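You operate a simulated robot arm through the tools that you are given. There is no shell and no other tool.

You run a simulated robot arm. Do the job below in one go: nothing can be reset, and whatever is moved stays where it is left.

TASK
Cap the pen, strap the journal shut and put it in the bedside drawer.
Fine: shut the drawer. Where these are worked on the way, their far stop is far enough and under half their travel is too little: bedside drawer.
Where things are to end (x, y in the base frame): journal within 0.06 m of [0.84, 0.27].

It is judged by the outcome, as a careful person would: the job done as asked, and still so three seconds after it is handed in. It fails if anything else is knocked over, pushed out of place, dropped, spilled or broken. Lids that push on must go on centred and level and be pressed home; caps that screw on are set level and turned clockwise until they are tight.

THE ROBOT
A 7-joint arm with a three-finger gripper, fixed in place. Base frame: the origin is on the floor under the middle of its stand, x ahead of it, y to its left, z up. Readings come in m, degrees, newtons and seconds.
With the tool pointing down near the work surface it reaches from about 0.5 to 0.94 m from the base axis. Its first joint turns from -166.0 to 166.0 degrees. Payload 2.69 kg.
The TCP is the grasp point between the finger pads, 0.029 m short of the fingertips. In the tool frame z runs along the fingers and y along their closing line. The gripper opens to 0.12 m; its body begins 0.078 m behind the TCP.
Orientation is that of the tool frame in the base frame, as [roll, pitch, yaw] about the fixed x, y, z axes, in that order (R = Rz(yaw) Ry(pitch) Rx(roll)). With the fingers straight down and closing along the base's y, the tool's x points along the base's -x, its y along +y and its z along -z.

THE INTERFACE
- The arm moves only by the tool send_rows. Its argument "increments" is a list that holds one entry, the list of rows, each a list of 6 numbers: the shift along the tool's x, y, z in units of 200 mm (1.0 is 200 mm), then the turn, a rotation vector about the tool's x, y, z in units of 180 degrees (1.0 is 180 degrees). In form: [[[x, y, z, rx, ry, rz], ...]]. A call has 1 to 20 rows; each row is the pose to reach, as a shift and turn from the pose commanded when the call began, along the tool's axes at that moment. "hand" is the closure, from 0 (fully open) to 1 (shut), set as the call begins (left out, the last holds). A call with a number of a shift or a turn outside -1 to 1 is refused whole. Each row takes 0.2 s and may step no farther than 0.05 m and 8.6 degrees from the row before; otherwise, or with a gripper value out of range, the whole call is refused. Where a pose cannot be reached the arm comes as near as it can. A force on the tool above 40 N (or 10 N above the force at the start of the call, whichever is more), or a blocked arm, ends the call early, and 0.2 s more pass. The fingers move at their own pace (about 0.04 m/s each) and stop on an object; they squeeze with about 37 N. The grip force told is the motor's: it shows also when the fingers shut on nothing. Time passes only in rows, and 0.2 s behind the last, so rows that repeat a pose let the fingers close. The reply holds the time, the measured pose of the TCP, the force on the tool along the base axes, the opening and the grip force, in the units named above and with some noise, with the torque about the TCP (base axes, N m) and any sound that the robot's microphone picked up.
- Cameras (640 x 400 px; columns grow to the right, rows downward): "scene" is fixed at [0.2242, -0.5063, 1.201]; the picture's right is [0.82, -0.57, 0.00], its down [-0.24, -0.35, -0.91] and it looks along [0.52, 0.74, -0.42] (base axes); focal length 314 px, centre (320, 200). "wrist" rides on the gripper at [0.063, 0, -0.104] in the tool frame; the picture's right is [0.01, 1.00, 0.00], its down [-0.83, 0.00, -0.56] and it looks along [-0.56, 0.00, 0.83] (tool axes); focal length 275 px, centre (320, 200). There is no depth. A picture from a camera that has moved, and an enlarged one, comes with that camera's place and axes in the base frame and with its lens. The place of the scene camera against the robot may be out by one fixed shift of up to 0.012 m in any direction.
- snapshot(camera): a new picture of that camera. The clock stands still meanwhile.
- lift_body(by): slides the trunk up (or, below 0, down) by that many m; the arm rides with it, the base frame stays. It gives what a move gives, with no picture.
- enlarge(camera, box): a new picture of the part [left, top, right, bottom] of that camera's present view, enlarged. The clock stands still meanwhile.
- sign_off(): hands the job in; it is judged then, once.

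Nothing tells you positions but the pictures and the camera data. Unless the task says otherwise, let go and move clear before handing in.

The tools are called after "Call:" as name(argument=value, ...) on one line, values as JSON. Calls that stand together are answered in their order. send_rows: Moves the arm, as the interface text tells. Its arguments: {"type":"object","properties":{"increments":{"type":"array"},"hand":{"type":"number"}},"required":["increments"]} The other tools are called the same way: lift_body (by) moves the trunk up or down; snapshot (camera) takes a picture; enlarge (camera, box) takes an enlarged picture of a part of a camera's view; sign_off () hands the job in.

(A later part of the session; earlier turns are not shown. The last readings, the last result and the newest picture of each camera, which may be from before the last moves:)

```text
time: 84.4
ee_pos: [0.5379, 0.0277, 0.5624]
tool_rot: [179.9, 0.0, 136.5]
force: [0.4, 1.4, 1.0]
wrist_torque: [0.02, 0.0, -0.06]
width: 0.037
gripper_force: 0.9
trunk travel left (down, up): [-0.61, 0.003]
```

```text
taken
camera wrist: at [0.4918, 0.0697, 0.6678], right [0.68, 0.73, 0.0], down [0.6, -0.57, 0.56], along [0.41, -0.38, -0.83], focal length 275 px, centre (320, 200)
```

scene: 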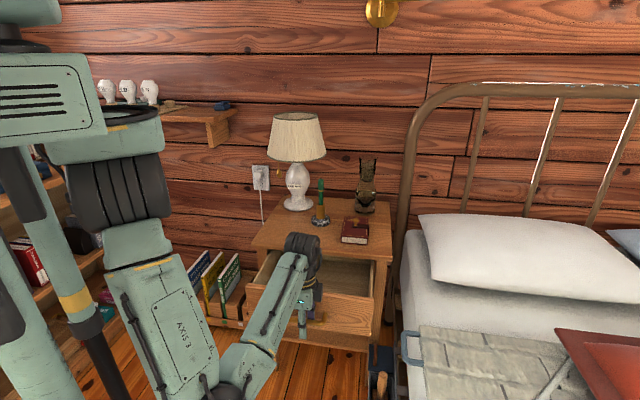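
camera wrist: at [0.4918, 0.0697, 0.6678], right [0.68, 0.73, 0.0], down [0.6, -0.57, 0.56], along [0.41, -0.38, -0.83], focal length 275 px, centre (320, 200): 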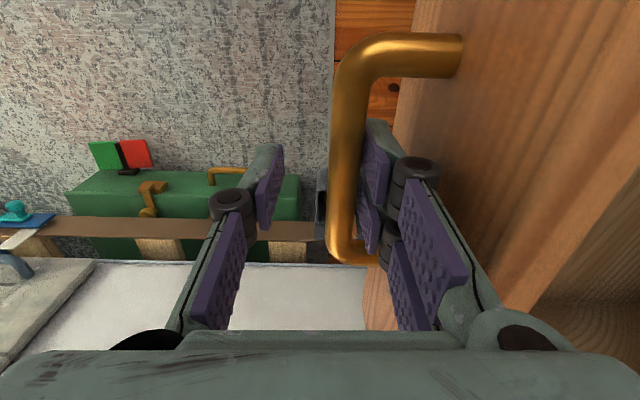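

About 19.5 cm open with almost no resistance. A few more centimetres will let me set the journal nearer its target depth, so I'll pull 3 cm more.

Call:
send_rows(increments=[[[0, -0.025, 0, 0, 0, 0], [0, -0.05, 0, 0, 0, 0], [0, -0.075, 0, 0, 0, 0], [0, -0.1, 0, 0, 0, 0], [0, -0.125, 0, 0, 0, 0], [0, -0.15, 0, 0, 0, 0], [0, -0.15, 0, 0, 0, 0]]])

Call:
snapshot(camera="scene")

Call:
snapshot(camera="wrist")

```text
time: 86.0
ee_pos: [0.5175, 0.0049, 0.5623]
tool_rot: [179.9, 0.1, 136.5]
force: [2.0, 1.6, -1.0]
wrist_torque: [-0.02, -0.01, -0.05]
width: 0.0374
gripper_force: 1.6
trunk travel left (down, up): [-0.61, 0.003]
```

```text
taken
```

scene: 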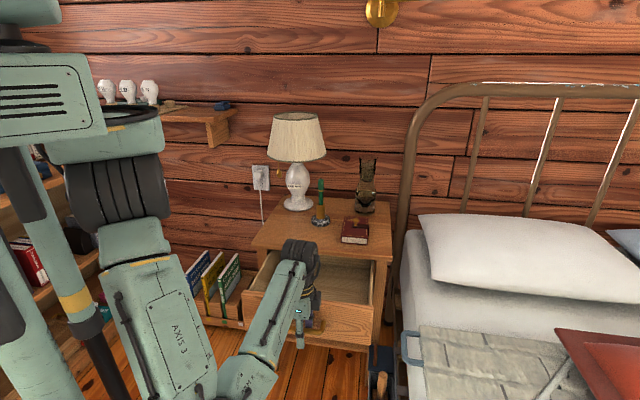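

```text
taken
camera wrist: at [0.4714, 0.0483, 0.6675], right [0.68, 0.73, 0.0], down [0.6, -0.57, 0.56], along [0.41, -0.38, -0.83], focal length 275 px, centre (320, 200)
```

wrist: 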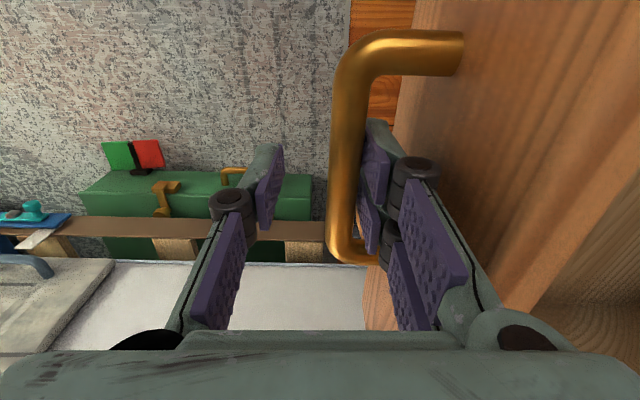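

The drawer is now about 22.6 cm open, which is enough. I'll back the fingers off the bar, lift straight up out of the handle and look into the drawer.

Call:
send_rows(increments=[[[0, 0.03, 0, 0, 0, 0], [0, 0.03, -0.1, 0, 0, 0], [0, 0.03, -0.25, 0, 0, 0], [0, 0.03, -0.4, 0, 0, 0], [0, 0.03, -0.6, 0, 0, 0], [0, 0.03, -0.8, 0, 0, 0], [0, 0.03, -1.0, 0, 0, 0], [0, 0.03, -1.0, 0, 0, 0]]])

Call:
snapshot(camera="scene")

Call:
snapshot(camera="wrist")

```text
time: 87.8
ee_pos: [0.5218, 0.0106, 0.7616]
tool_rot: [179.9, 0.0, 136.4]
force: [-0.2, -0.5, 1.1]
wrist_torque: [0.01, 0.03, 0.01]
width: 0.0361
gripper_force: 0.1
trunk travel left (down, up): [-0.61, 0.003]
```

```text
taken
```

scene: 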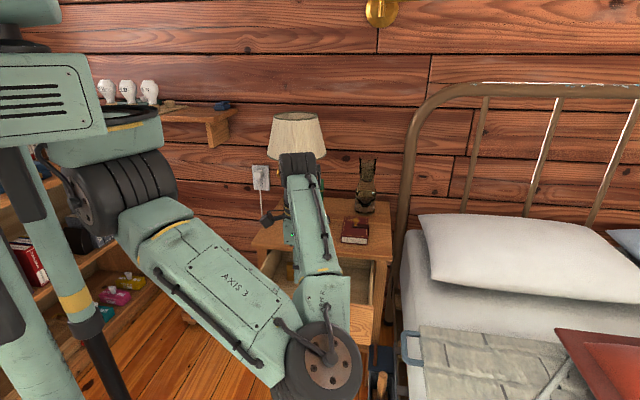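

```text
taken
camera wrist: at [0.4753, 0.0521, 0.8681], right [0.68, 0.73, 0.0], down [0.61, -0.57, 0.56], along [0.41, -0.38, -0.83], focal length 275 px, centre (320, 200)
```

wrist: 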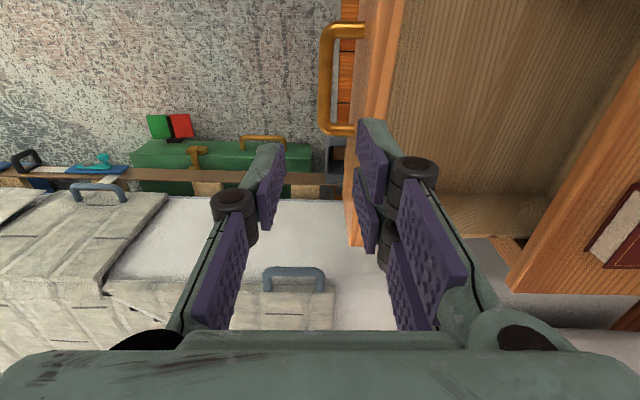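

The drawer is wide open. I'll raise up, turn the tool back so the fingers close across the journal's width, and move over the drawer for a look inside.

Call:
send_rows(increments=[[[0, 0, -0.15, 0, 0, 0], [-0.01, 0.07, -0.25, 0, 0, -0.042], [-0.03, 0.14, -0.35, 0, 0, -0.084], [-0.05, 0.21, -0.45, 0, 0, -0.126], [-0.07, 0.28, -0.45, 0, 0, -0.168], [-0.09, 0.35, -0.45, 0, 0, -0.21], [-0.11, 0.42, -0.45, 0, 0, -0.252], [-0.13, 0.49, -0.45, 0, 0, -0.294], [-0.15, 0.56, -0.45, 0, 0, -0.336], [-0.17, 0.63, -0.45, 0, 0, -0.378], [-0.18, 0.7, -0.45, 0, 0, -0.42], [-0.19, 0.76, -0.45, 0, 0, -0.462], [-0.197, 0.809, -0.45, 0, 0, -0.5], [-0.197, 0.809, -0.45, 0, 0, -0.5]]], hand=0.2)

Call:
snapshot(camera="wrist")

Call:
snapshot(camera="scene")

```text
time: 90.8
ee_pos: [0.6625, 0.1003, 0.8527]
tool_rot: [180.0, 0.1, -133.4]
force: [0.5, 0.1, 0.2]
wrist_torque: [-0.02, -0.01, -0.02]
width: 0.096
gripper_force: 0.1
trunk travel left (down, up): [-0.61, 0.003]
```

```text
taken
camera wrist: at [0.618, 0.0536, 0.9584], right [-0.73, 0.68, 0.0], down [0.57, 0.61, 0.56], along [0.38, 0.41, -0.83], focal length 275 px, centre (320, 200)
```

wrist: 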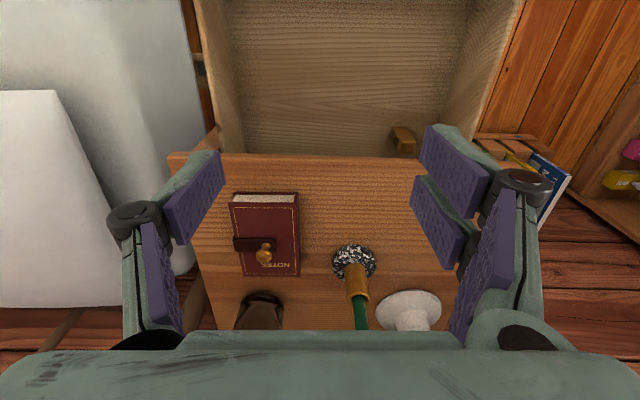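

```text
taken
```

scene: 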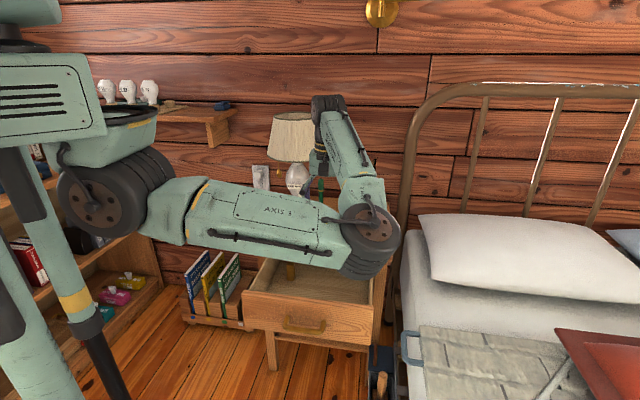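

There's an object already in the drawer at the back left. I'll zoom in to see it and measure the interior.

Call:
enlarge(camera="wrist", box=[190, 0, 530, 200])

Call:
enlarge(camera="scene", box=[230, 240, 400, 360])

Call:
enlarge(camera="wrist", box=[200, 170, 400, 330])

```text
1.88 times, centred on (360, 100) of wrist
camera zoom: at [0.618, 0.0536, 0.9584], right [-0.73, 0.68, 0.0], down [0.57, 0.61, 0.56], along [0.38, 0.41, -0.83], focal length 518 px, centre (245, 388)
```

zoom: 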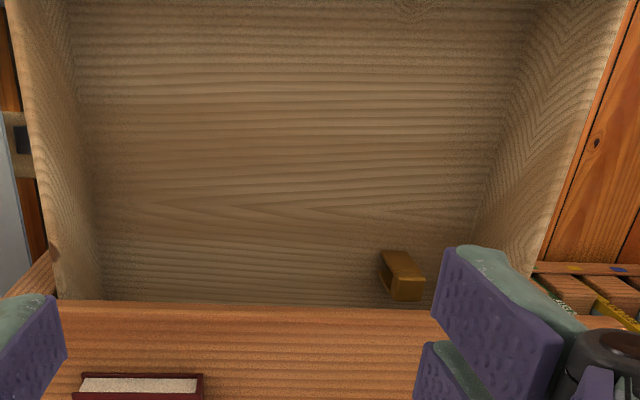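

```text
3.33 times, centred on (315, 300) of scene
camera zoom: at [0.2242, -0.5063, 1.201], right [0.82, -0.57, 0.0], down [-0.24, -0.35, -0.91], along [0.52, 0.74, -0.42], focal length 1046 px, centre (337, -133)
```

zoom: 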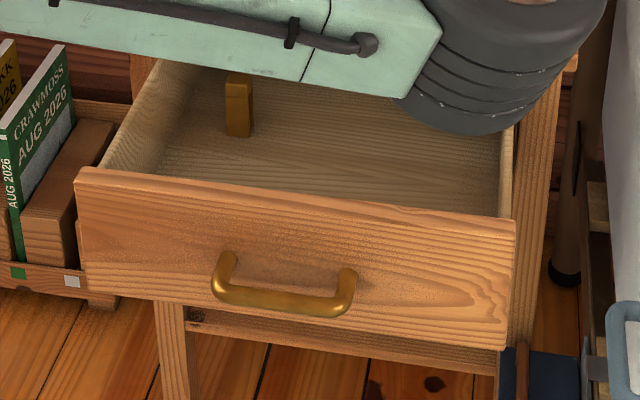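

```text
2.50 times, centred on (300, 250) of wrist
camera zoom: at [0.618, 0.0536, 0.9584], right [-0.73, 0.68, 0.0], down [0.57, 0.61, 0.56], along [0.38, 0.41, -0.83], focal length 688 px, centre (370, 75)
```

zoom: 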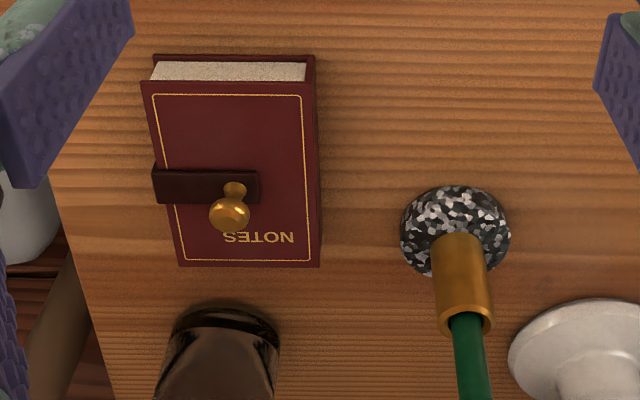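

The journal is confirmed at (0.855, 0.199), and the drawer holds a small upright block at its back left that I'll stay clear of. I'll go over the journal at safe height with the fingers open about 11 cm.

Call:
send_rows(increments=[[[-0.12, -0.045, 0, 0, 0, 0], [-0.25, -0.09, 0, 0, 0, 0], [-0.4, -0.14, 0, 0, 0, 0], [-0.55, -0.2, 0, 0, 0, 0], [-0.7, -0.25, 0, 0, 0, 0], [-0.83, -0.3, 0, 0, 0, 0], [-0.93, -0.34, 0, 0, 0, 0], [-0.98, -0.3585, 0, 0, 0, 0], [-0.98, -0.3585, 0, 0, 0, 0]]], hand=0.06)

Call:
snapshot(camera="wrist")

Call:
snapshot(camera="scene")

```text
time: 92.8
ee_pos: [0.8481, 0.1923, 0.8519]
tool_rot: [180.0, 0.0, -133.4]
force: [1.3, 0.5, -0.4]
wrist_torque: [0.01, 0.02, 0.04]
width: 0.1128
gripper_force: 0.0
trunk travel left (down, up): [-0.61, 0.003]
```

```text
taken
camera wrist: at [0.8045, 0.1466, 0.9582], right [-0.73, 0.68, 0.0], down [0.57, 0.61, 0.56], along [0.38, 0.41, -0.83], focal length 275 px, centre (320, 200)
```

wrist: 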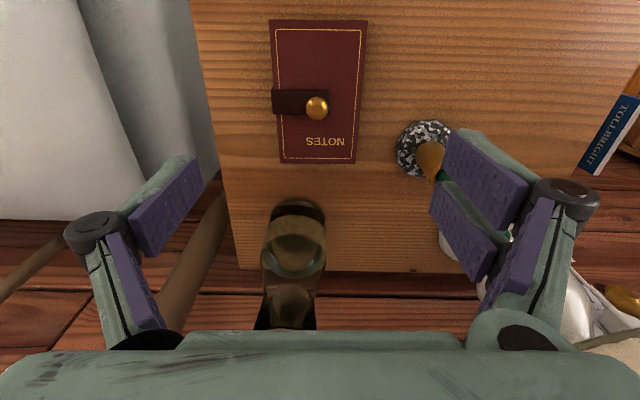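

```text
taken
```

scene: 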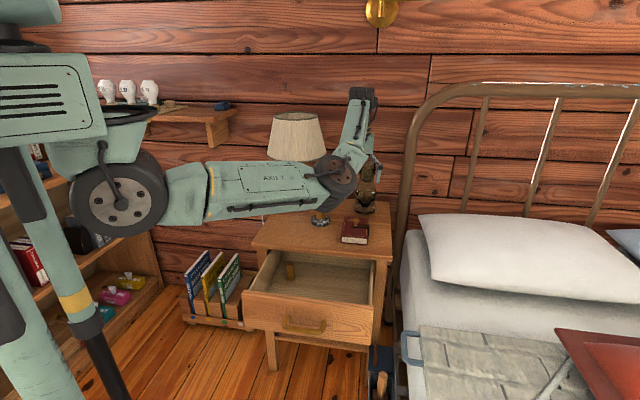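

Aligned: the journal is centred between the fingers, and the pen clears the right-hand fingers by about 2.5 cm. I'll descend part way and check.

Call:
send_rows(increments=[[[0, -0.007, 0.12, 0, 0, 0], [0, -0.007, 0.24, 0, 0, 0], [0, -0.007, 0.36, 0, 0, 0], [0, -0.007, 0.48, 0, 0, 0], [0, -0.007, 0.6, 0, 0, 0], [0, -0.007, 0.65, 0, 0, 0], [0, -0.007, 0.65, 0, 0, 0]]])

Call:
snapshot(camera="wrist")

Call:
enlarge(camera="scene", box=[270, 130, 430, 260])

```text
time: 94.4
ee_pos: [0.8494, 0.1916, 0.7219]
tool_rot: [180.0, 0.1, -133.5]
force: [0.6, -1.1, -0.3]
wrist_torque: [0.0, -0.06, -0.02]
width: 0.1129
gripper_force: 0.1
trunk travel left (down, up): [-0.61, 0.003]
```

```text
taken
camera wrist: at [0.8051, 0.1458, 0.8281], right [-0.73, 0.68, 0.0], down [0.57, 0.61, 0.56], along [0.38, 0.41, -0.83], focal length 275 px, centre (320, 200)
```

wrist: 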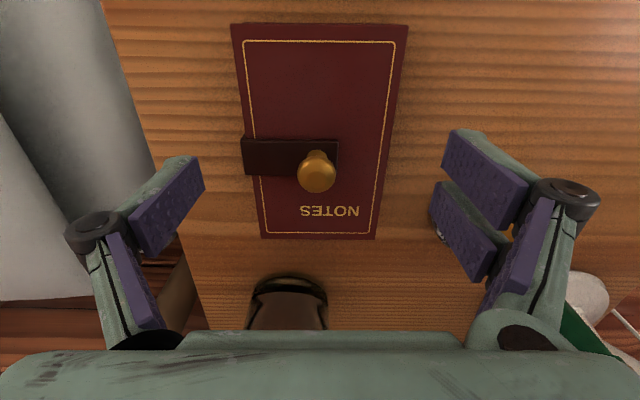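

```text
3.08 times, centred on (350, 195) of scene
camera zoom: at [0.2242, -0.5063, 1.201], right [0.82, -0.57, 0.0], down [-0.24, -0.35, -0.91], along [0.52, 0.74, -0.42], focal length 966 px, centre (228, 215)
```

zoom: 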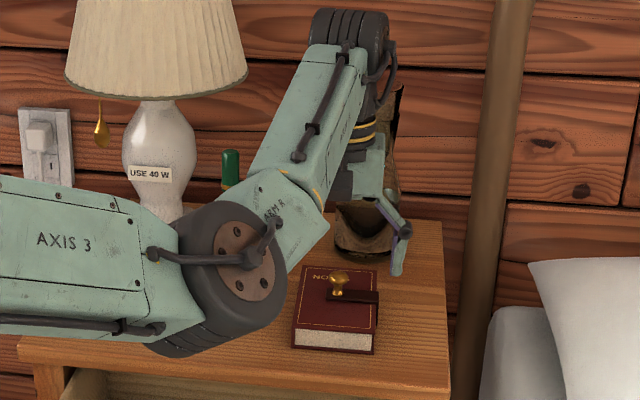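

Call:
send_rows(increments=[[[0, 0, 0.08, 0, 0, 0], [0, 0, 0.15, 0, 0, 0], [0, 0, 0.2, 0, 0, 0], [0, 0, 0.225, 0, 0, 0], [0, 0, 0.225, 0, 0, 0]]])

Call:
snapshot(camera="wrist")

Call:
enlarge(camera="scene", box=[270, 130, 430, 260])

```text
time: 95.6
ee_pos: [0.8503, 0.1904, 0.6761]
tool_rot: [-180.0, 0.1, -133.5]
force: [0.7, 0.3, 0.3]
wrist_torque: [-0.01, 0.01, 0.0]
width: 0.1126
gripper_force: 0.1
trunk travel left (down, up): [-0.61, 0.003]
```

```text
taken
camera wrist: at [0.8057, 0.1459, 0.783], right [-0.73, 0.68, 0.0], down [0.57, 0.61, 0.56], along [0.38, 0.41, -0.83], focal length 275 px, centre (320, 200)
```

wrist: 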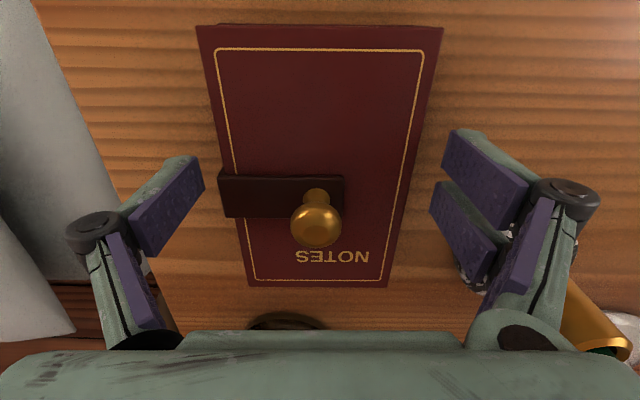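

```text
3.08 times, centred on (350, 195) of scene
camera zoom: at [0.2242, -0.5063, 1.201], right [0.82, -0.57, 0.0], down [-0.24, -0.35, -0.91], along [0.52, 0.74, -0.42], focal length 966 px, centre (228, 215)
```

zoom: 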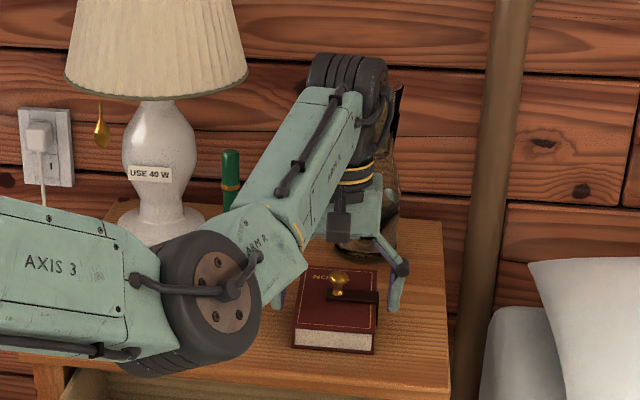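

Fingers are down on both sides of the journal with no contact. Closing to grip it.

Call:
send_rows(increments=[[[0, 0, 0, 0, 0, 0], [0, 0, 0, 0, 0, 0], [0, 0, 0, 0, 0, 0], [0, 0, 0, 0, 0, 0], [0, 0, 0, 0, 0, 0]]], hand=1)

Call:
snapshot(camera="wrist")

```text
time: 96.8
ee_pos: [0.8498, 0.1917, 0.6794]
tool_rot: [180.0, 0.1, -133.5]
force: [3.1, -2.3, 3.6]
wrist_torque: [-0.17, -0.2, -0.01]
width: 0.0906
gripper_force: 36.8
trunk travel left (down, up): [-0.61, 0.003]
```

```text
taken
camera wrist: at [0.8058, 0.1458, 0.7836], right [-0.73, 0.68, 0.0], down [0.57, 0.61, 0.56], along [0.38, 0.41, -0.83], focal length 275 px, centre (320, 200)
```

wrist: 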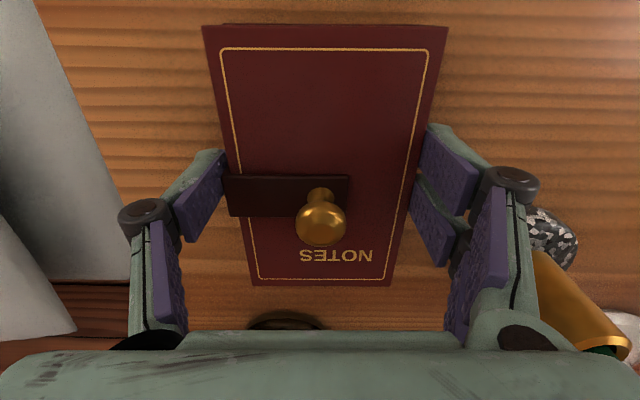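

Journal gripped: 90.6 mm opening, 37 N. Lifting slowly.

Call:
send_rows(increments=[[[0, 0, -0.03, 0, 0, 0], [0, 0, -0.08, 0, 0, 0], [0, 0, -0.15, 0, 0, 0], [0, 0, -0.25, 0, 0, 0], [0, 0, -0.35, 0, 0, 0], [0, 0, -0.45, 0, 0, 0], [0, 0, -0.45, 0, 0, 0]]])

Call:
snapshot(camera="wrist")

Call:
enlarge(camera="scene", box=[260, 120, 430, 260])

```text
time: 98.4
ee_pos: [0.8499, 0.1906, 0.7671]
tool_rot: [-180.0, 0.1, -133.3]
force: [0.4, -0.1, -2.8]
wrist_torque: [-0.02, 0.03, 0.03]
width: 0.0908
gripper_force: 36.7
trunk travel left (down, up): [-0.61, 0.003]
```

```text
taken
camera wrist: at [0.8059, 0.1459, 0.8731], right [-0.73, 0.68, 0.0], down [0.57, 0.61, 0.56], along [0.38, 0.41, -0.83], focal length 275 px, centre (320, 200)
```

wrist: 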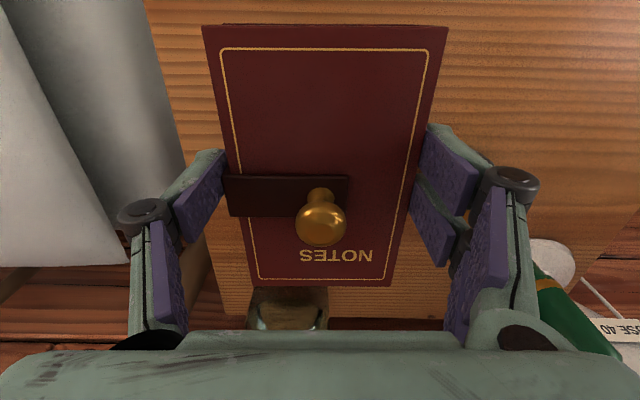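

```text
2.86 times, centred on (345, 190) of scene
camera zoom: at [0.2242, -0.5063, 1.201], right [0.82, -0.57, 0.0], down [-0.24, -0.35, -0.91], along [0.52, 0.74, -0.42], focal length 897 px, centre (249, 229)
```

zoom: 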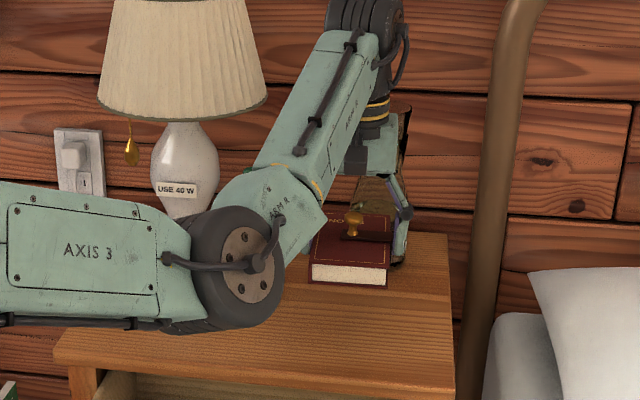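

The journal is held level. I'll carry it out over the open drawer at a safe height, in two stages.

Call:
send_rows(increments=[[[0.08, 0.028, 0, 0, 0, 0], [0.18, 0.063, 0, 0, 0, 0], [0.28, 0.1, 0, 0, 0, 0], [0.38, 0.135, 0, 0, 0, 0], [0.48, 0.17, 0, 0, 0, 0], [0.58, 0.205, 0, 0, 0, 0], [0.66, 0.233, 0, 0, 0, 0], [0.7, 0.247, 0, 0, 0, 0]]])

Call:
send_rows(increments=[[[0.06, 0.02, 0, 0, 0, 0], [0.14, 0.05, 0, 0, 0, 0], [0.22, 0.08, 0, 0, 0, 0], [0.28, 0.1, 0, 0, 0, 0], [0.3075, 0.108, 0, 0, 0, 0], [0.3075, 0.108, 0, 0, 0, 0]]])

Call:
snapshot(camera="wrist")

Call:
snapshot(camera="scene")

```text
time: 100.2
ee_pos: [0.7178, 0.1251, 0.7663]
tool_rot: [-180.0, 0.1, -133.5]
force: [0.3, 0.3, -3.1]
wrist_torque: [-0.02, 0.04, -0.02]
width: 0.0905
gripper_force: 37.1
trunk travel left (down, up): [-0.61, 0.003]
```

```text
time: 101.6
ee_pos: [0.6587, 0.0947, 0.7673]
tool_rot: [-180.0, 0.1, -133.5]
force: [0.1, -0.2, -2.9]
wrist_torque: [-0.04, 0.06, 0.03]
width: 0.0905
gripper_force: 37.1
trunk travel left (down, up): [-0.61, 0.003]
```

```text
taken
camera wrist: at [0.6154, 0.0483, 0.8728], right [-0.73, 0.68, 0.0], down [0.57, 0.61, 0.56], along [0.38, 0.41, -0.83], focal length 275 px, centre (320, 200)
```

wrist: 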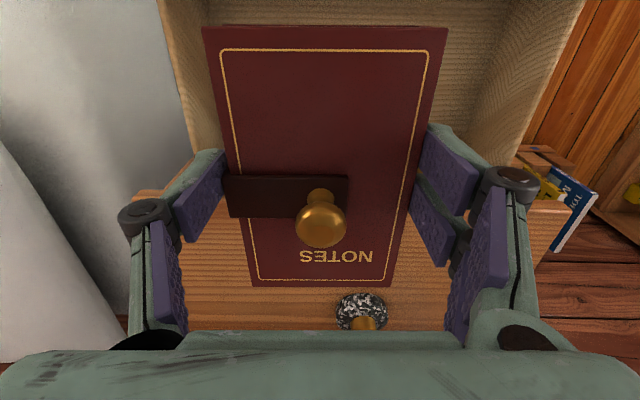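

```text
taken
```

scene: 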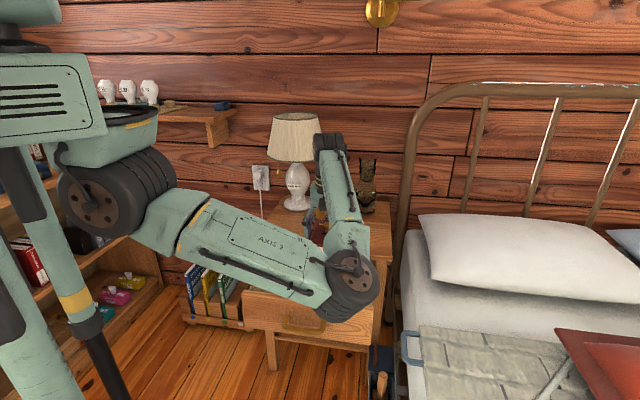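

Over the drawer. I'll check the clearance between the journal's back end and the table edge before lowering.

Call:
enlarge(camera="wrist", box=[110, 150, 590, 320])

Call:
enlarge(camera="wrist", box=[390, 180, 590, 320])

Call:
enlarge(camera="scene", box=[230, 180, 410, 350])

```text
1.33 times, centred on (350, 235) of wrist
camera zoom: at [0.6154, 0.0483, 0.8728], right [-0.73, 0.68, 0.0], down [0.57, 0.61, 0.56], along [0.38, 0.41, -0.83], focal length 367 px, centre (280, 153)
```

zoom: 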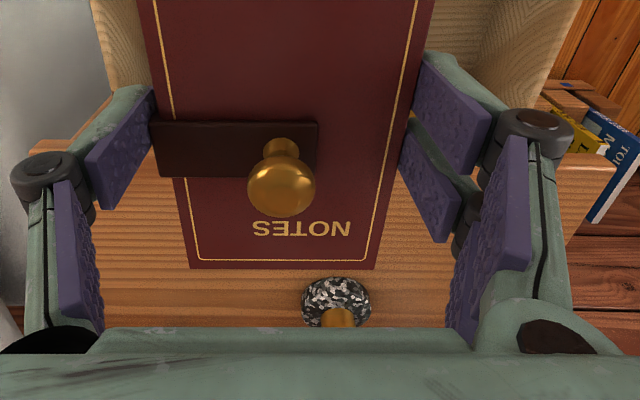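

```text
2.86 times, centred on (490, 250) of wrist
camera zoom: at [0.6154, 0.0483, 0.8728], right [-0.73, 0.68, 0.0], down [0.57, 0.61, 0.56], along [0.38, 0.41, -0.83], focal length 786 px, centre (-166, 57)
```

zoom: 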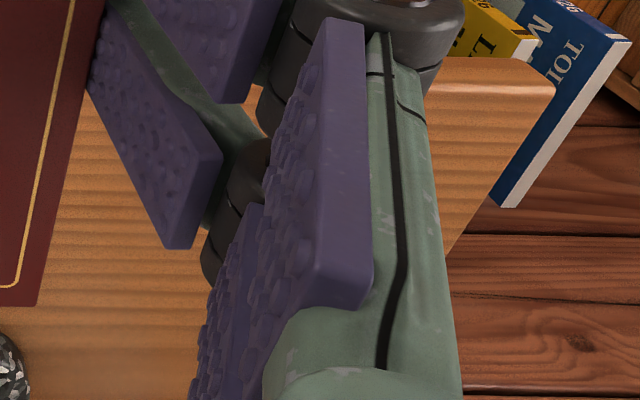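

```text
2.35 times, centred on (320, 265) of scene
camera zoom: at [0.2242, -0.5063, 1.201], right [0.82, -0.57, 0.0], down [-0.24, -0.35, -0.91], along [0.52, 0.74, -0.42], focal length 739 px, centre (320, 47)
```

zoom: 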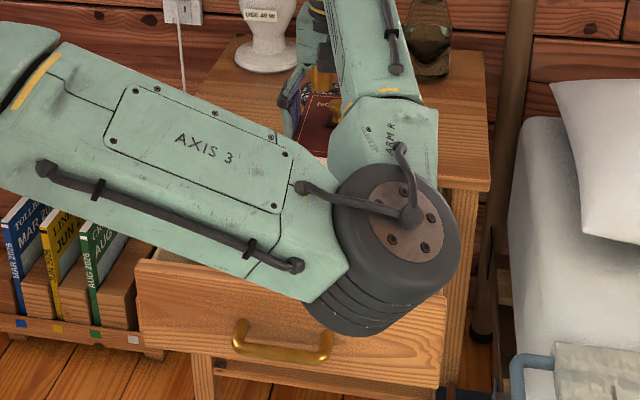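

About 15 mm of clearance to the table edge. I'll lower in stages with the arm, since that keeps the elbow higher and farther from the drawer front, checking as I go.

Call:
send_rows(increments=[[[0, 0, 0.07, 0, 0, 0], [0, 0, 0.15, 0, 0, 0], [0, 0, 0.25, 0, 0, 0], [0, 0, 0.35, 0, 0, 0], [0, 0, 0.45, 0, 0, 0], [0, 0, 0.5, 0, 0, 0], [0, 0, 0.5, 0, 0, 0]]])

Call:
snapshot(camera="wrist")

Call:
snapshot(camera="scene")

```text
time: 103.2
ee_pos: [0.6592, 0.094, 0.6672]
tool_rot: [180.0, 0.1, -133.5]
force: [-0.3, -0.5, -3.0]
wrist_torque: [-0.02, 0.03, 0.01]
width: 0.0907
gripper_force: 37.5
trunk travel left (down, up): [-0.61, 0.003]
```

```text
taken
camera wrist: at [0.6152, 0.0481, 0.7725], right [-0.73, 0.68, 0.0], down [0.57, 0.61, 0.56], along [0.38, 0.41, -0.83], focal length 275 px, centre (320, 200)
```

wrist: 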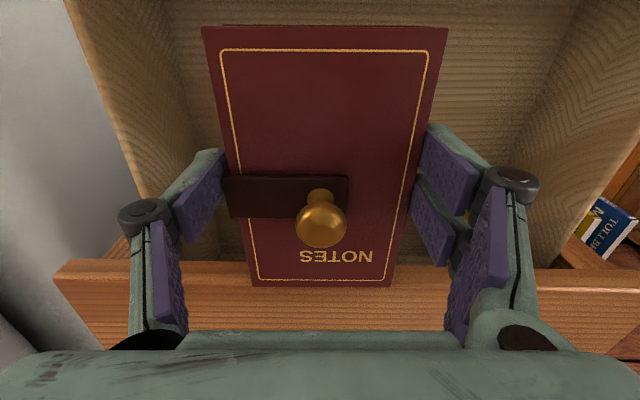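

```text
taken
```

scene: 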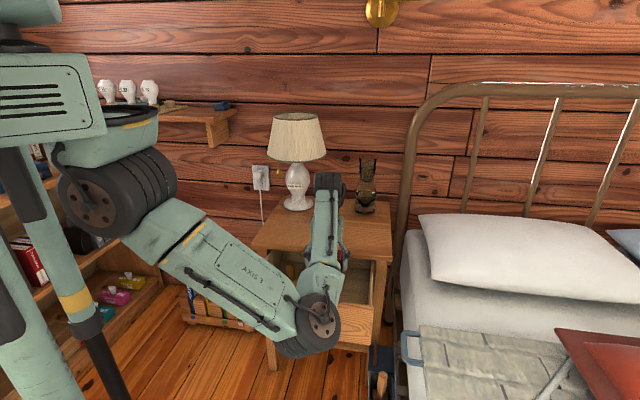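

Clear of the table edge and inside the drawer walls. Continuing down.

Call:
send_rows(increments=[[[0, 0, 0.06, 0, 0, 0], [0, 0, 0.13, 0, 0, 0], [0, 0, 0.2, 0, 0, 0], [0, 0, 0.27, 0, 0, 0], [0, 0, 0.34, 0, 0, 0], [0, 0, 0.34, 0, 0, 0]]])

Call:
snapshot(camera="wrist")

Call:
snapshot(camera="scene")

```text
time: 104.6
ee_pos: [0.6586, 0.0936, 0.5992]
tool_rot: [-180.0, -0.1, -133.6]
force: [0.2, 0.5, -3.5]
wrist_torque: [-0.03, 0.0, 0.03]
width: 0.0907
gripper_force: 37.0
trunk travel left (down, up): [-0.61, 0.003]
```

```text
taken
camera wrist: at [0.6155, 0.0484, 0.7043], right [-0.73, 0.68, 0.0], down [0.57, 0.61, 0.56], along [0.38, 0.41, -0.83], focal length 275 px, centre (320, 200)
```

wrist: 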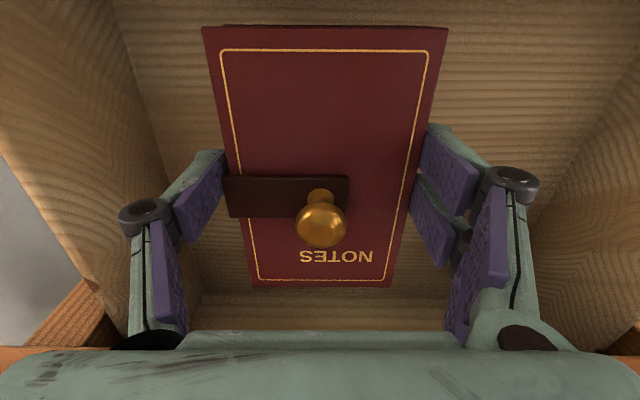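

```text
taken
```

scene: 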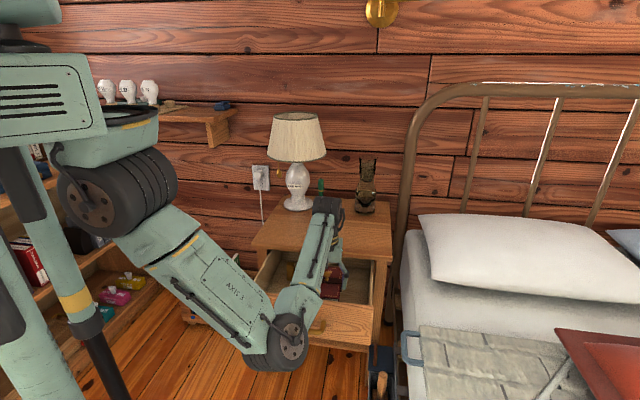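

Inside the drawer now. I'll approach the drawer floor in small steps, watching for contact.

Call:
send_rows(increments=[[[0, 0, 0.04, 0, 0, 0], [0, 0, 0.08, 0, 0, 0], [0, 0, 0.11, 0, 0, 0], [0, 0, 0.13, 0, 0, 0], [0, 0, 0.13, 0, 0, 0]]])

Call:
enlarge(camera="scene", box=[240, 220, 400, 350])

```text
time: 105.8
ee_pos: [0.6599, 0.0942, 0.5723]
tool_rot: [-180.0, 0.1, -133.4]
force: [0.3, -0.5, -3.9]
wrist_torque: [-0.03, 0.04, 0.01]
width: 0.0908
gripper_force: 36.9
trunk travel left (down, up): [-0.61, 0.003]
```

```text
3.08 times, centred on (320, 285) of scene
camera zoom: at [0.2242, -0.5063, 1.201], right [0.82, -0.57, 0.0], down [-0.24, -0.35, -0.91], along [0.52, 0.74, -0.42], focal length 966 px, centre (320, -62)
```

zoom: 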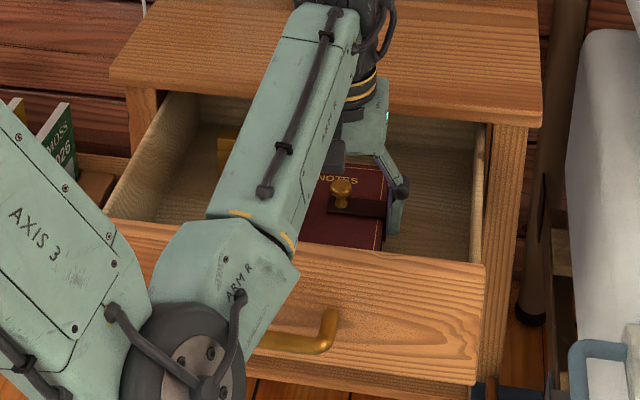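

Call:
send_rows(increments=[[[0, 0, 0.02, 0, 0, 0], [0, 0, 0.035, 0, 0, 0], [0, 0, 0.05, 0, 0, 0], [0, 0, 0.05, 0, 0, 0]]])

```text
time: 106.8
ee_pos: [0.66, 0.0942, 0.5632]
tool_rot: [180.0, 0.0, -133.6]
force: [0.9, 0.0, -3.3]
wrist_torque: [-0.03, 0.04, 0.02]
width: 0.0908
gripper_force: 37.0
trunk travel left (down, up): [-0.61, 0.003]
```

Call:
send_rows(increments=[[[0, 0, 0.015, 0, 0, 0], [0, 0, 0.03, 0, 0, 0], [0, 0, 0.04, 0, 0, 0], [0, 0, 0.04, 0, 0, 0]]])

Call:
enlarge(camera="scene", box=[270, 230, 390, 330])

Call:
snapshot(camera="wrist")

```text
time: 107.8
ee_pos: [0.6597, 0.0949, 0.5548]
tool_rot: [-179.9, 0.1, -133.6]
force: [-0.8, -0.2, -3.3]
wrist_torque: [-0.03, 0.04, 0.02]
width: 0.0906
gripper_force: 37.0
trunk travel left (down, up): [-0.61, 0.003]
```

```text
4.00 times, centred on (330, 280) of scene
camera zoom: at [0.2242, -0.5063, 1.201], right [0.82, -0.57, 0.0], down [-0.24, -0.35, -0.91], along [0.52, 0.74, -0.42], focal length 1256 px, centre (280, -120)
```

zoom: 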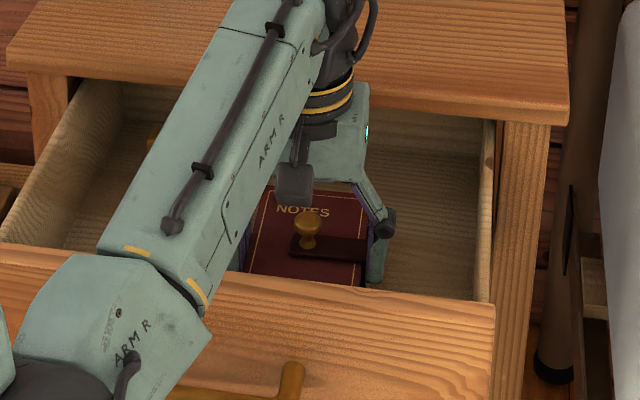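

```text
taken
camera wrist: at [0.6162, 0.0486, 0.6608], right [-0.73, 0.68, 0.0], down [0.57, 0.61, 0.56], along [0.38, 0.41, -0.83], focal length 275 px, centre (320, 200)
```

wrist: 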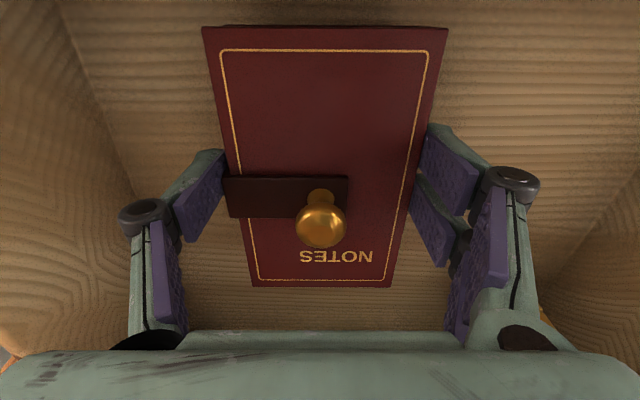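

Still hanging free (-3.3 N). My estimate for the drawer floor is z ≈ 0.485, so I'll keep easing down.

Call:
send_rows(increments=[[[0, 0, 0.02, 0, 0, 0], [0, 0, 0.04, 0, 0, 0], [0, 0, 0.06, 0, 0, 0], [0, 0, 0.075, 0, 0, 0], [0, 0, 0.075, 0, 0, 0]]])

Call:
enlarge(camera="scene", box=[270, 230, 390, 330])

```text
time: 109.0
ee_pos: [0.6605, 0.0944, 0.5391]
tool_rot: [-180.0, 0.1, -133.5]
force: [-0.2, 0.0, -3.4]
wrist_torque: [-0.05, 0.01, 0.0]
width: 0.0906
gripper_force: 36.7
trunk travel left (down, up): [-0.61, 0.003]
```

```text
4.00 times, centred on (330, 280) of scene
camera zoom: at [0.2242, -0.5063, 1.201], right [0.82, -0.57, 0.0], down [-0.24, -0.35, -0.91], along [0.52, 0.74, -0.42], focal length 1256 px, centre (280, -120)
```

zoom: 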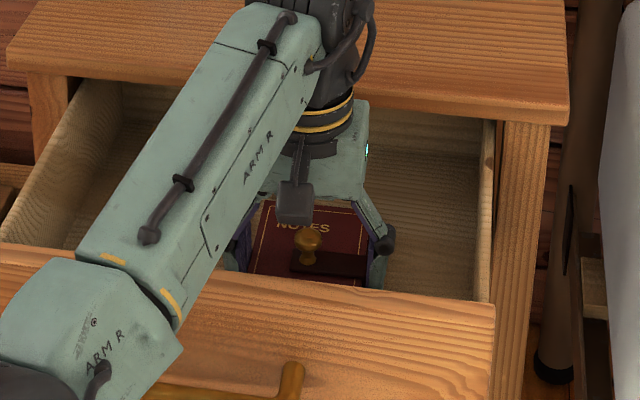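

Call:
send_rows(increments=[[[0, 0, 0.015, 0, 0, 0], [0, 0, 0.03, 0, 0, 0], [0, 0, 0.04, 0, 0, 0], [0, 0, 0.04, 0, 0, 0]]])

```text
time: 110.0
ee_pos: [0.661, 0.0945, 0.5346]
tool_rot: [-179.8, 0.4, -133.4]
force: [-4.1, 4.3, 26.0]
wrist_torque: [0.08, 0.25, -0.18]
width: 0.0915
gripper_force: 36.8
trunk travel left (down, up): [-0.61, 0.003]
```

The journal is on the drawer floor (26 N upward). I'll unload a little, then release with just enough opening.

Call:
send_rows(increments=[[[0, 0, -0.015, 0, 0, 0], [0, 0, -0.015, 0, 0, 0]]])

Call:
send_rows(increments=[[[0, 0, 0, 0, 0, 0], [0, 0, 0, 0, 0, 0], [0, 0, 0, 0, 0, 0]]], hand=0.1)

Call:
snapshot(camera="wrist")

Call:
enlarge(camera="scene", box=[270, 230, 390, 330])

```text
time: 110.6
ee_pos: [0.6593, 0.0944, 0.5342]
tool_rot: [179.9, -0.1, -133.5]
force: [2.6, -0.2, 5.5]
wrist_torque: [0.25, -0.84, 0.04]
width: 0.0909
gripper_force: 37.0
trunk travel left (down, up): [-0.61, 0.003]
```

```text
time: 111.4
ee_pos: [0.6598, 0.0953, 0.5345]
tool_rot: [180.0, 0.1, -133.4]
force: [0.7, 0.4, -0.2]
wrist_torque: [-0.03, 0.04, -0.01]
width: 0.108
gripper_force: 0.1
trunk travel left (down, up): [-0.61, 0.003]
```

```text
taken
camera wrist: at [0.6157, 0.0483, 0.6409], right [-0.73, 0.68, 0.0], down [0.57, 0.61, 0.56], along [0.38, 0.41, -0.83], focal length 275 px, centre (320, 200)
```

wrist: 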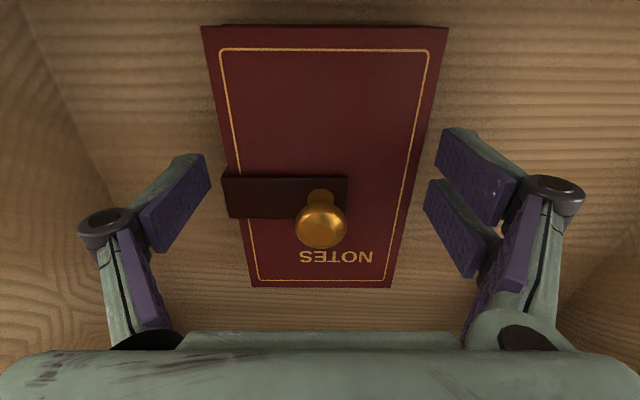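

```text
4.00 times, centred on (330, 280) of scene
camera zoom: at [0.2242, -0.5063, 1.201], right [0.82, -0.57, 0.0], down [-0.24, -0.35, -0.91], along [0.52, 0.74, -0.42], focal length 1256 px, centre (280, -120)
```

zoom: 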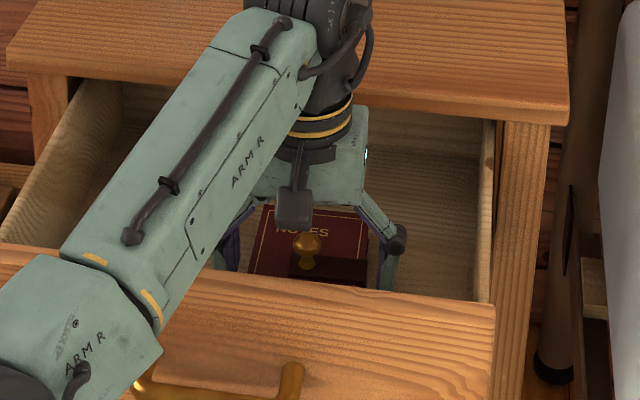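

The journal lies flat and released. Lifting straight up out of the drawer.

Call:
send_rows(increments=[[[0, 0, -0.05, 0, 0, 0], [0, 0, -0.12, 0, 0, 0], [0, 0, -0.22, 0, 0, 0], [0, 0, -0.34, 0, 0, 0], [0, 0, -0.48, 0, 0, 0], [0, 0, -0.62, 0, 0, 0], [0, 0, -0.76, 0, 0, 0], [0, 0, -0.9, 0, 0, 0], [0, 0, -1.0, 0, 0, 0], [0, 0, -1.0, 0, 0, 0]]])

Call:
snapshot(camera="wrist")

Call:
snapshot(camera="scene")

```text
time: 113.6
ee_pos: [0.6591, 0.0936, 0.7366]
tool_rot: [180.0, 0.1, -133.5]
force: [0.0, 0.2, -0.3]
wrist_torque: [-0.05, -0.01, -0.03]
width: 0.1079
gripper_force: 0.0
trunk travel left (down, up): [-0.61, 0.003]
```

```text
taken
camera wrist: at [0.6161, 0.0477, 0.8414], right [-0.73, 0.68, 0.0], down [0.57, 0.61, 0.56], along [0.38, 0.41, -0.83], focal length 275 px, centre (320, 200)
```

wrist: 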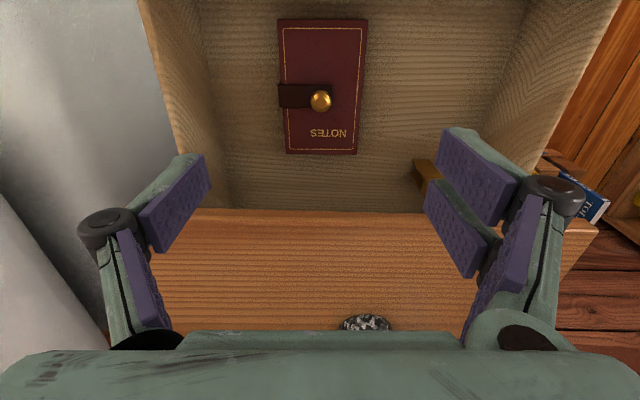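

```text
taken
```

scene: 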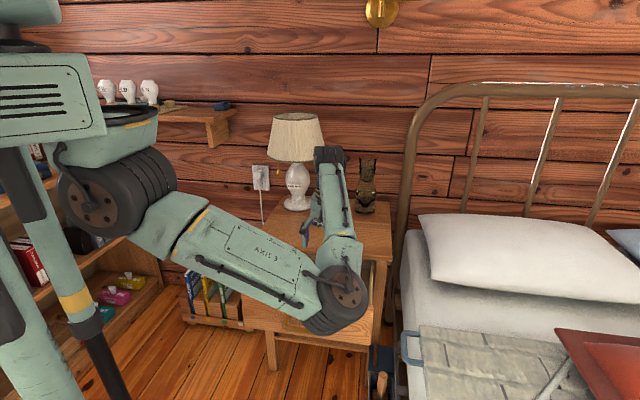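

The journal is in the drawer with its strap shut, and the block is untouched. To close the drawer I'll straddle the handle bar again and push it in, so I'll turn the tool back and move over the handle.

Call:
send_rows(increments=[[[0, 0, -0.12, 0, 0, 0], [0.06, 0.018, -0.25, 0, 0, 0.042], [0.13, 0.036, -0.25, 0, 0, 0.084], [0.2, 0.054, -0.25, 0, 0, 0.126], [0.27, 0.072, -0.25, 0, 0, 0.168], [0.34, 0.09, -0.25, 0, 0, 0.21], [0.41, 0.108, -0.25, 0, 0, 0.252], [0.48, 0.126, -0.25, 0, 0, 0.294], [0.55, 0.144, -0.25, 0, 0, 0.336], [0.62, 0.162, -0.25, 0, 0, 0.378], [0.69, 0.18, -0.25, 0, 0, 0.42], [0.74, 0.2, -0.25, 0, 0, 0.462], [0.774, 0.2125, -0.25, 0, 0, 0.5], [0.774, 0.2125, -0.25, 0, 0, 0.5]]], hand=0.7)

Call:
snapshot(camera="wrist")

Call:
snapshot(camera="scene")

```text
time: 116.6
ee_pos: [0.5208, 0.0103, 0.7848]
tool_rot: [179.9, 0.0, 136.4]
force: [0.1, -0.2, -0.2]
wrist_torque: [-0.02, -0.01, -0.02]
width: 0.0359
gripper_force: 0.0
trunk travel left (down, up): [-0.61, 0.003]
```

```text
taken
camera wrist: at [0.4747, 0.054, 0.8904], right [0.69, 0.73, 0.0], down [0.6, -0.57, 0.56], along [0.41, -0.38, -0.83], focal length 275 px, centre (320, 200)
```

wrist: 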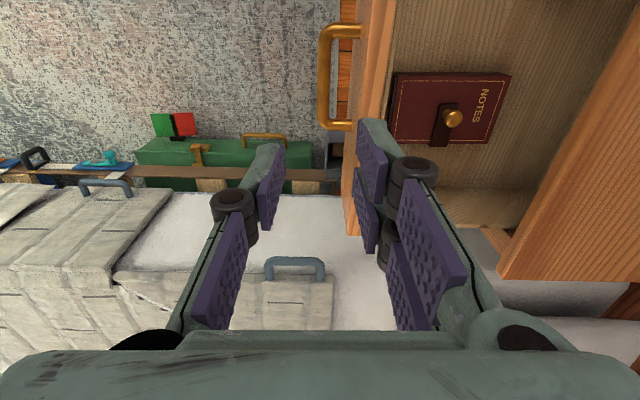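

```text
taken
```

scene: 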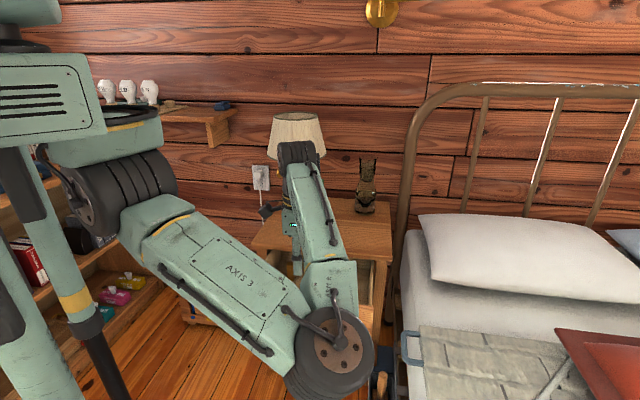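

The bar is right below between the fingers. I'll lower around it in two stages.

Call:
send_rows(increments=[[[0, 0.02, 0.1, 0, 0, 0], [0, 0.02, 0.25, 0, 0, 0], [0, 0.02, 0.4, 0, 0, 0], [0, 0.02, 0.55, 0, 0, 0], [0, 0.02, 0.7, 0, 0, 0], [0, 0.02, 0.8, 0, 0, 0], [0, 0.02, 0.8, 0, 0, 0]]])

Call:
snapshot(camera="wrist")

```text
time: 118.2
ee_pos: [0.5248, 0.0147, 0.625]
tool_rot: [179.9, 0.0, 136.5]
force: [-0.9, -0.7, 0.1]
wrist_torque: [-0.01, 0.0, 0.05]
width: 0.0356
gripper_force: 0.0
trunk travel left (down, up): [-0.61, 0.003]
```

```text
taken
camera wrist: at [0.4773, 0.0573, 0.7304], right [0.68, 0.73, 0.0], down [0.61, -0.57, 0.56], along [0.41, -0.38, -0.83], focal length 275 px, centre (320, 200)
```

wrist: 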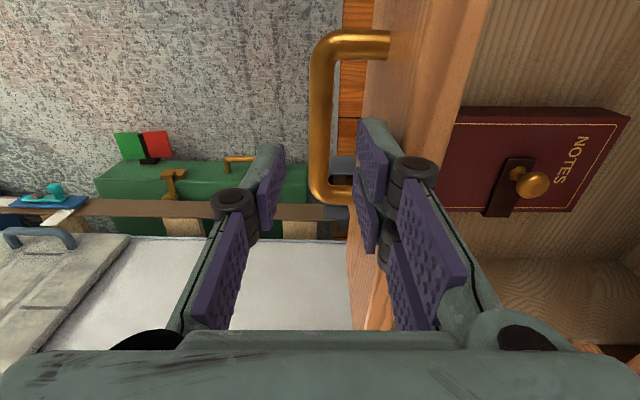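

Call:
send_rows(increments=[[[0, 0, 0.08, 0, 0, 0], [0, 0, 0.16, 0, 0, 0], [0, 0, 0.24, 0, 0, 0], [0, 0, 0.3, 0, 0, 0], [0, 0, 0.3, 0, 0, 0]]])

Call:
snapshot(camera="wrist")

```text
time: 119.4
ee_pos: [0.5246, 0.0149, 0.5649]
tool_rot: [180.0, 0.0, 136.5]
force: [1.0, -0.2, -0.2]
wrist_torque: [0.02, -0.01, -0.01]
width: 0.0359
gripper_force: 0.0
trunk travel left (down, up): [-0.61, 0.003]
```

```text
taken
camera wrist: at [0.4782, 0.057, 0.6706], right [0.68, 0.73, 0.0], down [0.61, -0.57, 0.56], along [0.41, -0.38, -0.83], focal length 275 px, centre (320, 200)
```

wrist: 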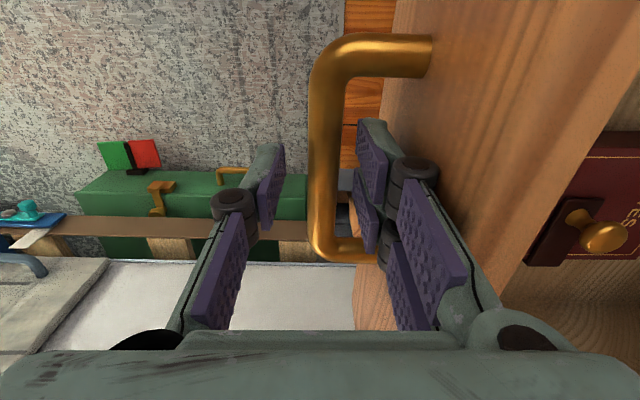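

Straddling the bar without contact. I'll push inward slowly, at about 25 mm/s, so nothing in the drawer shifts.

Call:
send_rows(increments=[[[0, 0.02, 0, 0, 0, 0], [0, 0.04, 0, 0, 0, 0], [0, 0.06, 0, 0, 0, 0], [0, 0.08, 0, 0, 0, 0], [0, 0.105, 0, 0, 0, 0], [0, 0.13, 0, 0, 0, 0], [0, 0.155, 0, 0, 0, 0], [0, 0.18, 0, 0, 0, 0], [0, 0.205, 0, 0, 0, 0], [0, 0.23, 0, 0, 0, 0], [0, 0.255, 0, 0, 0, 0], [0, 0.28, 0, 0, 0, 0], [0, 0.305, 0, 0, 0, 0], [0, 0.33, 0, 0, 0, 0], [0, 0.355, 0, 0, 0, 0], [0, 0.38, 0, 0, 0, 0], [0, 0.405, 0, 0, 0, 0], [0, 0.425, 0, 0, 0, 0], [0, 0.44, 0, 0, 0, 0], [0, 0.45, 0, 0, 0, 0]]])

Call:
snapshot(camera="wrist")

Call:
snapshot(camera="scene")

```text
time: 123.6
ee_pos: [0.588, 0.0793, 0.5655]
tool_rot: [179.9, 0.0, 136.6]
force: [-1.6, -1.2, -0.6]
wrist_torque: [0.0, -0.02, -0.01]
width: 0.0344
gripper_force: 0.0
trunk travel left (down, up): [-0.61, 0.003]
```

```text
taken
camera wrist: at [0.5407, 0.1225, 0.6711], right [0.68, 0.73, 0.0], down [0.61, -0.57, 0.56], along [0.41, -0.38, -0.83], focal length 275 px, centre (320, 200)
```

wrist: 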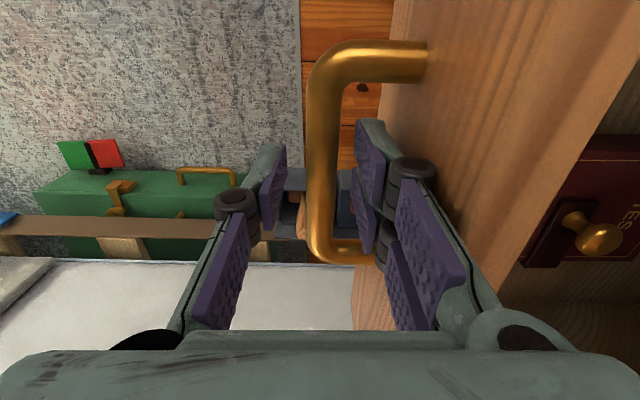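

```text
taken
```

scene: 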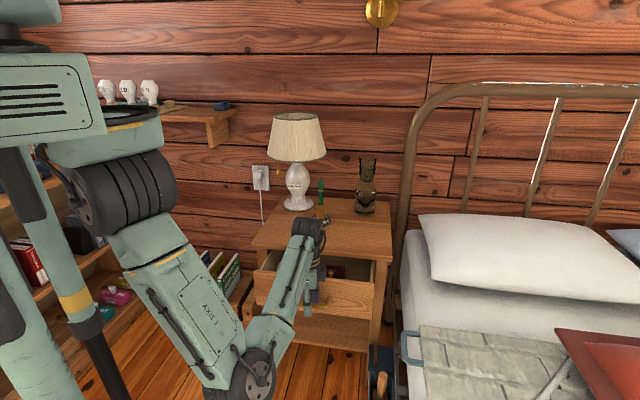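

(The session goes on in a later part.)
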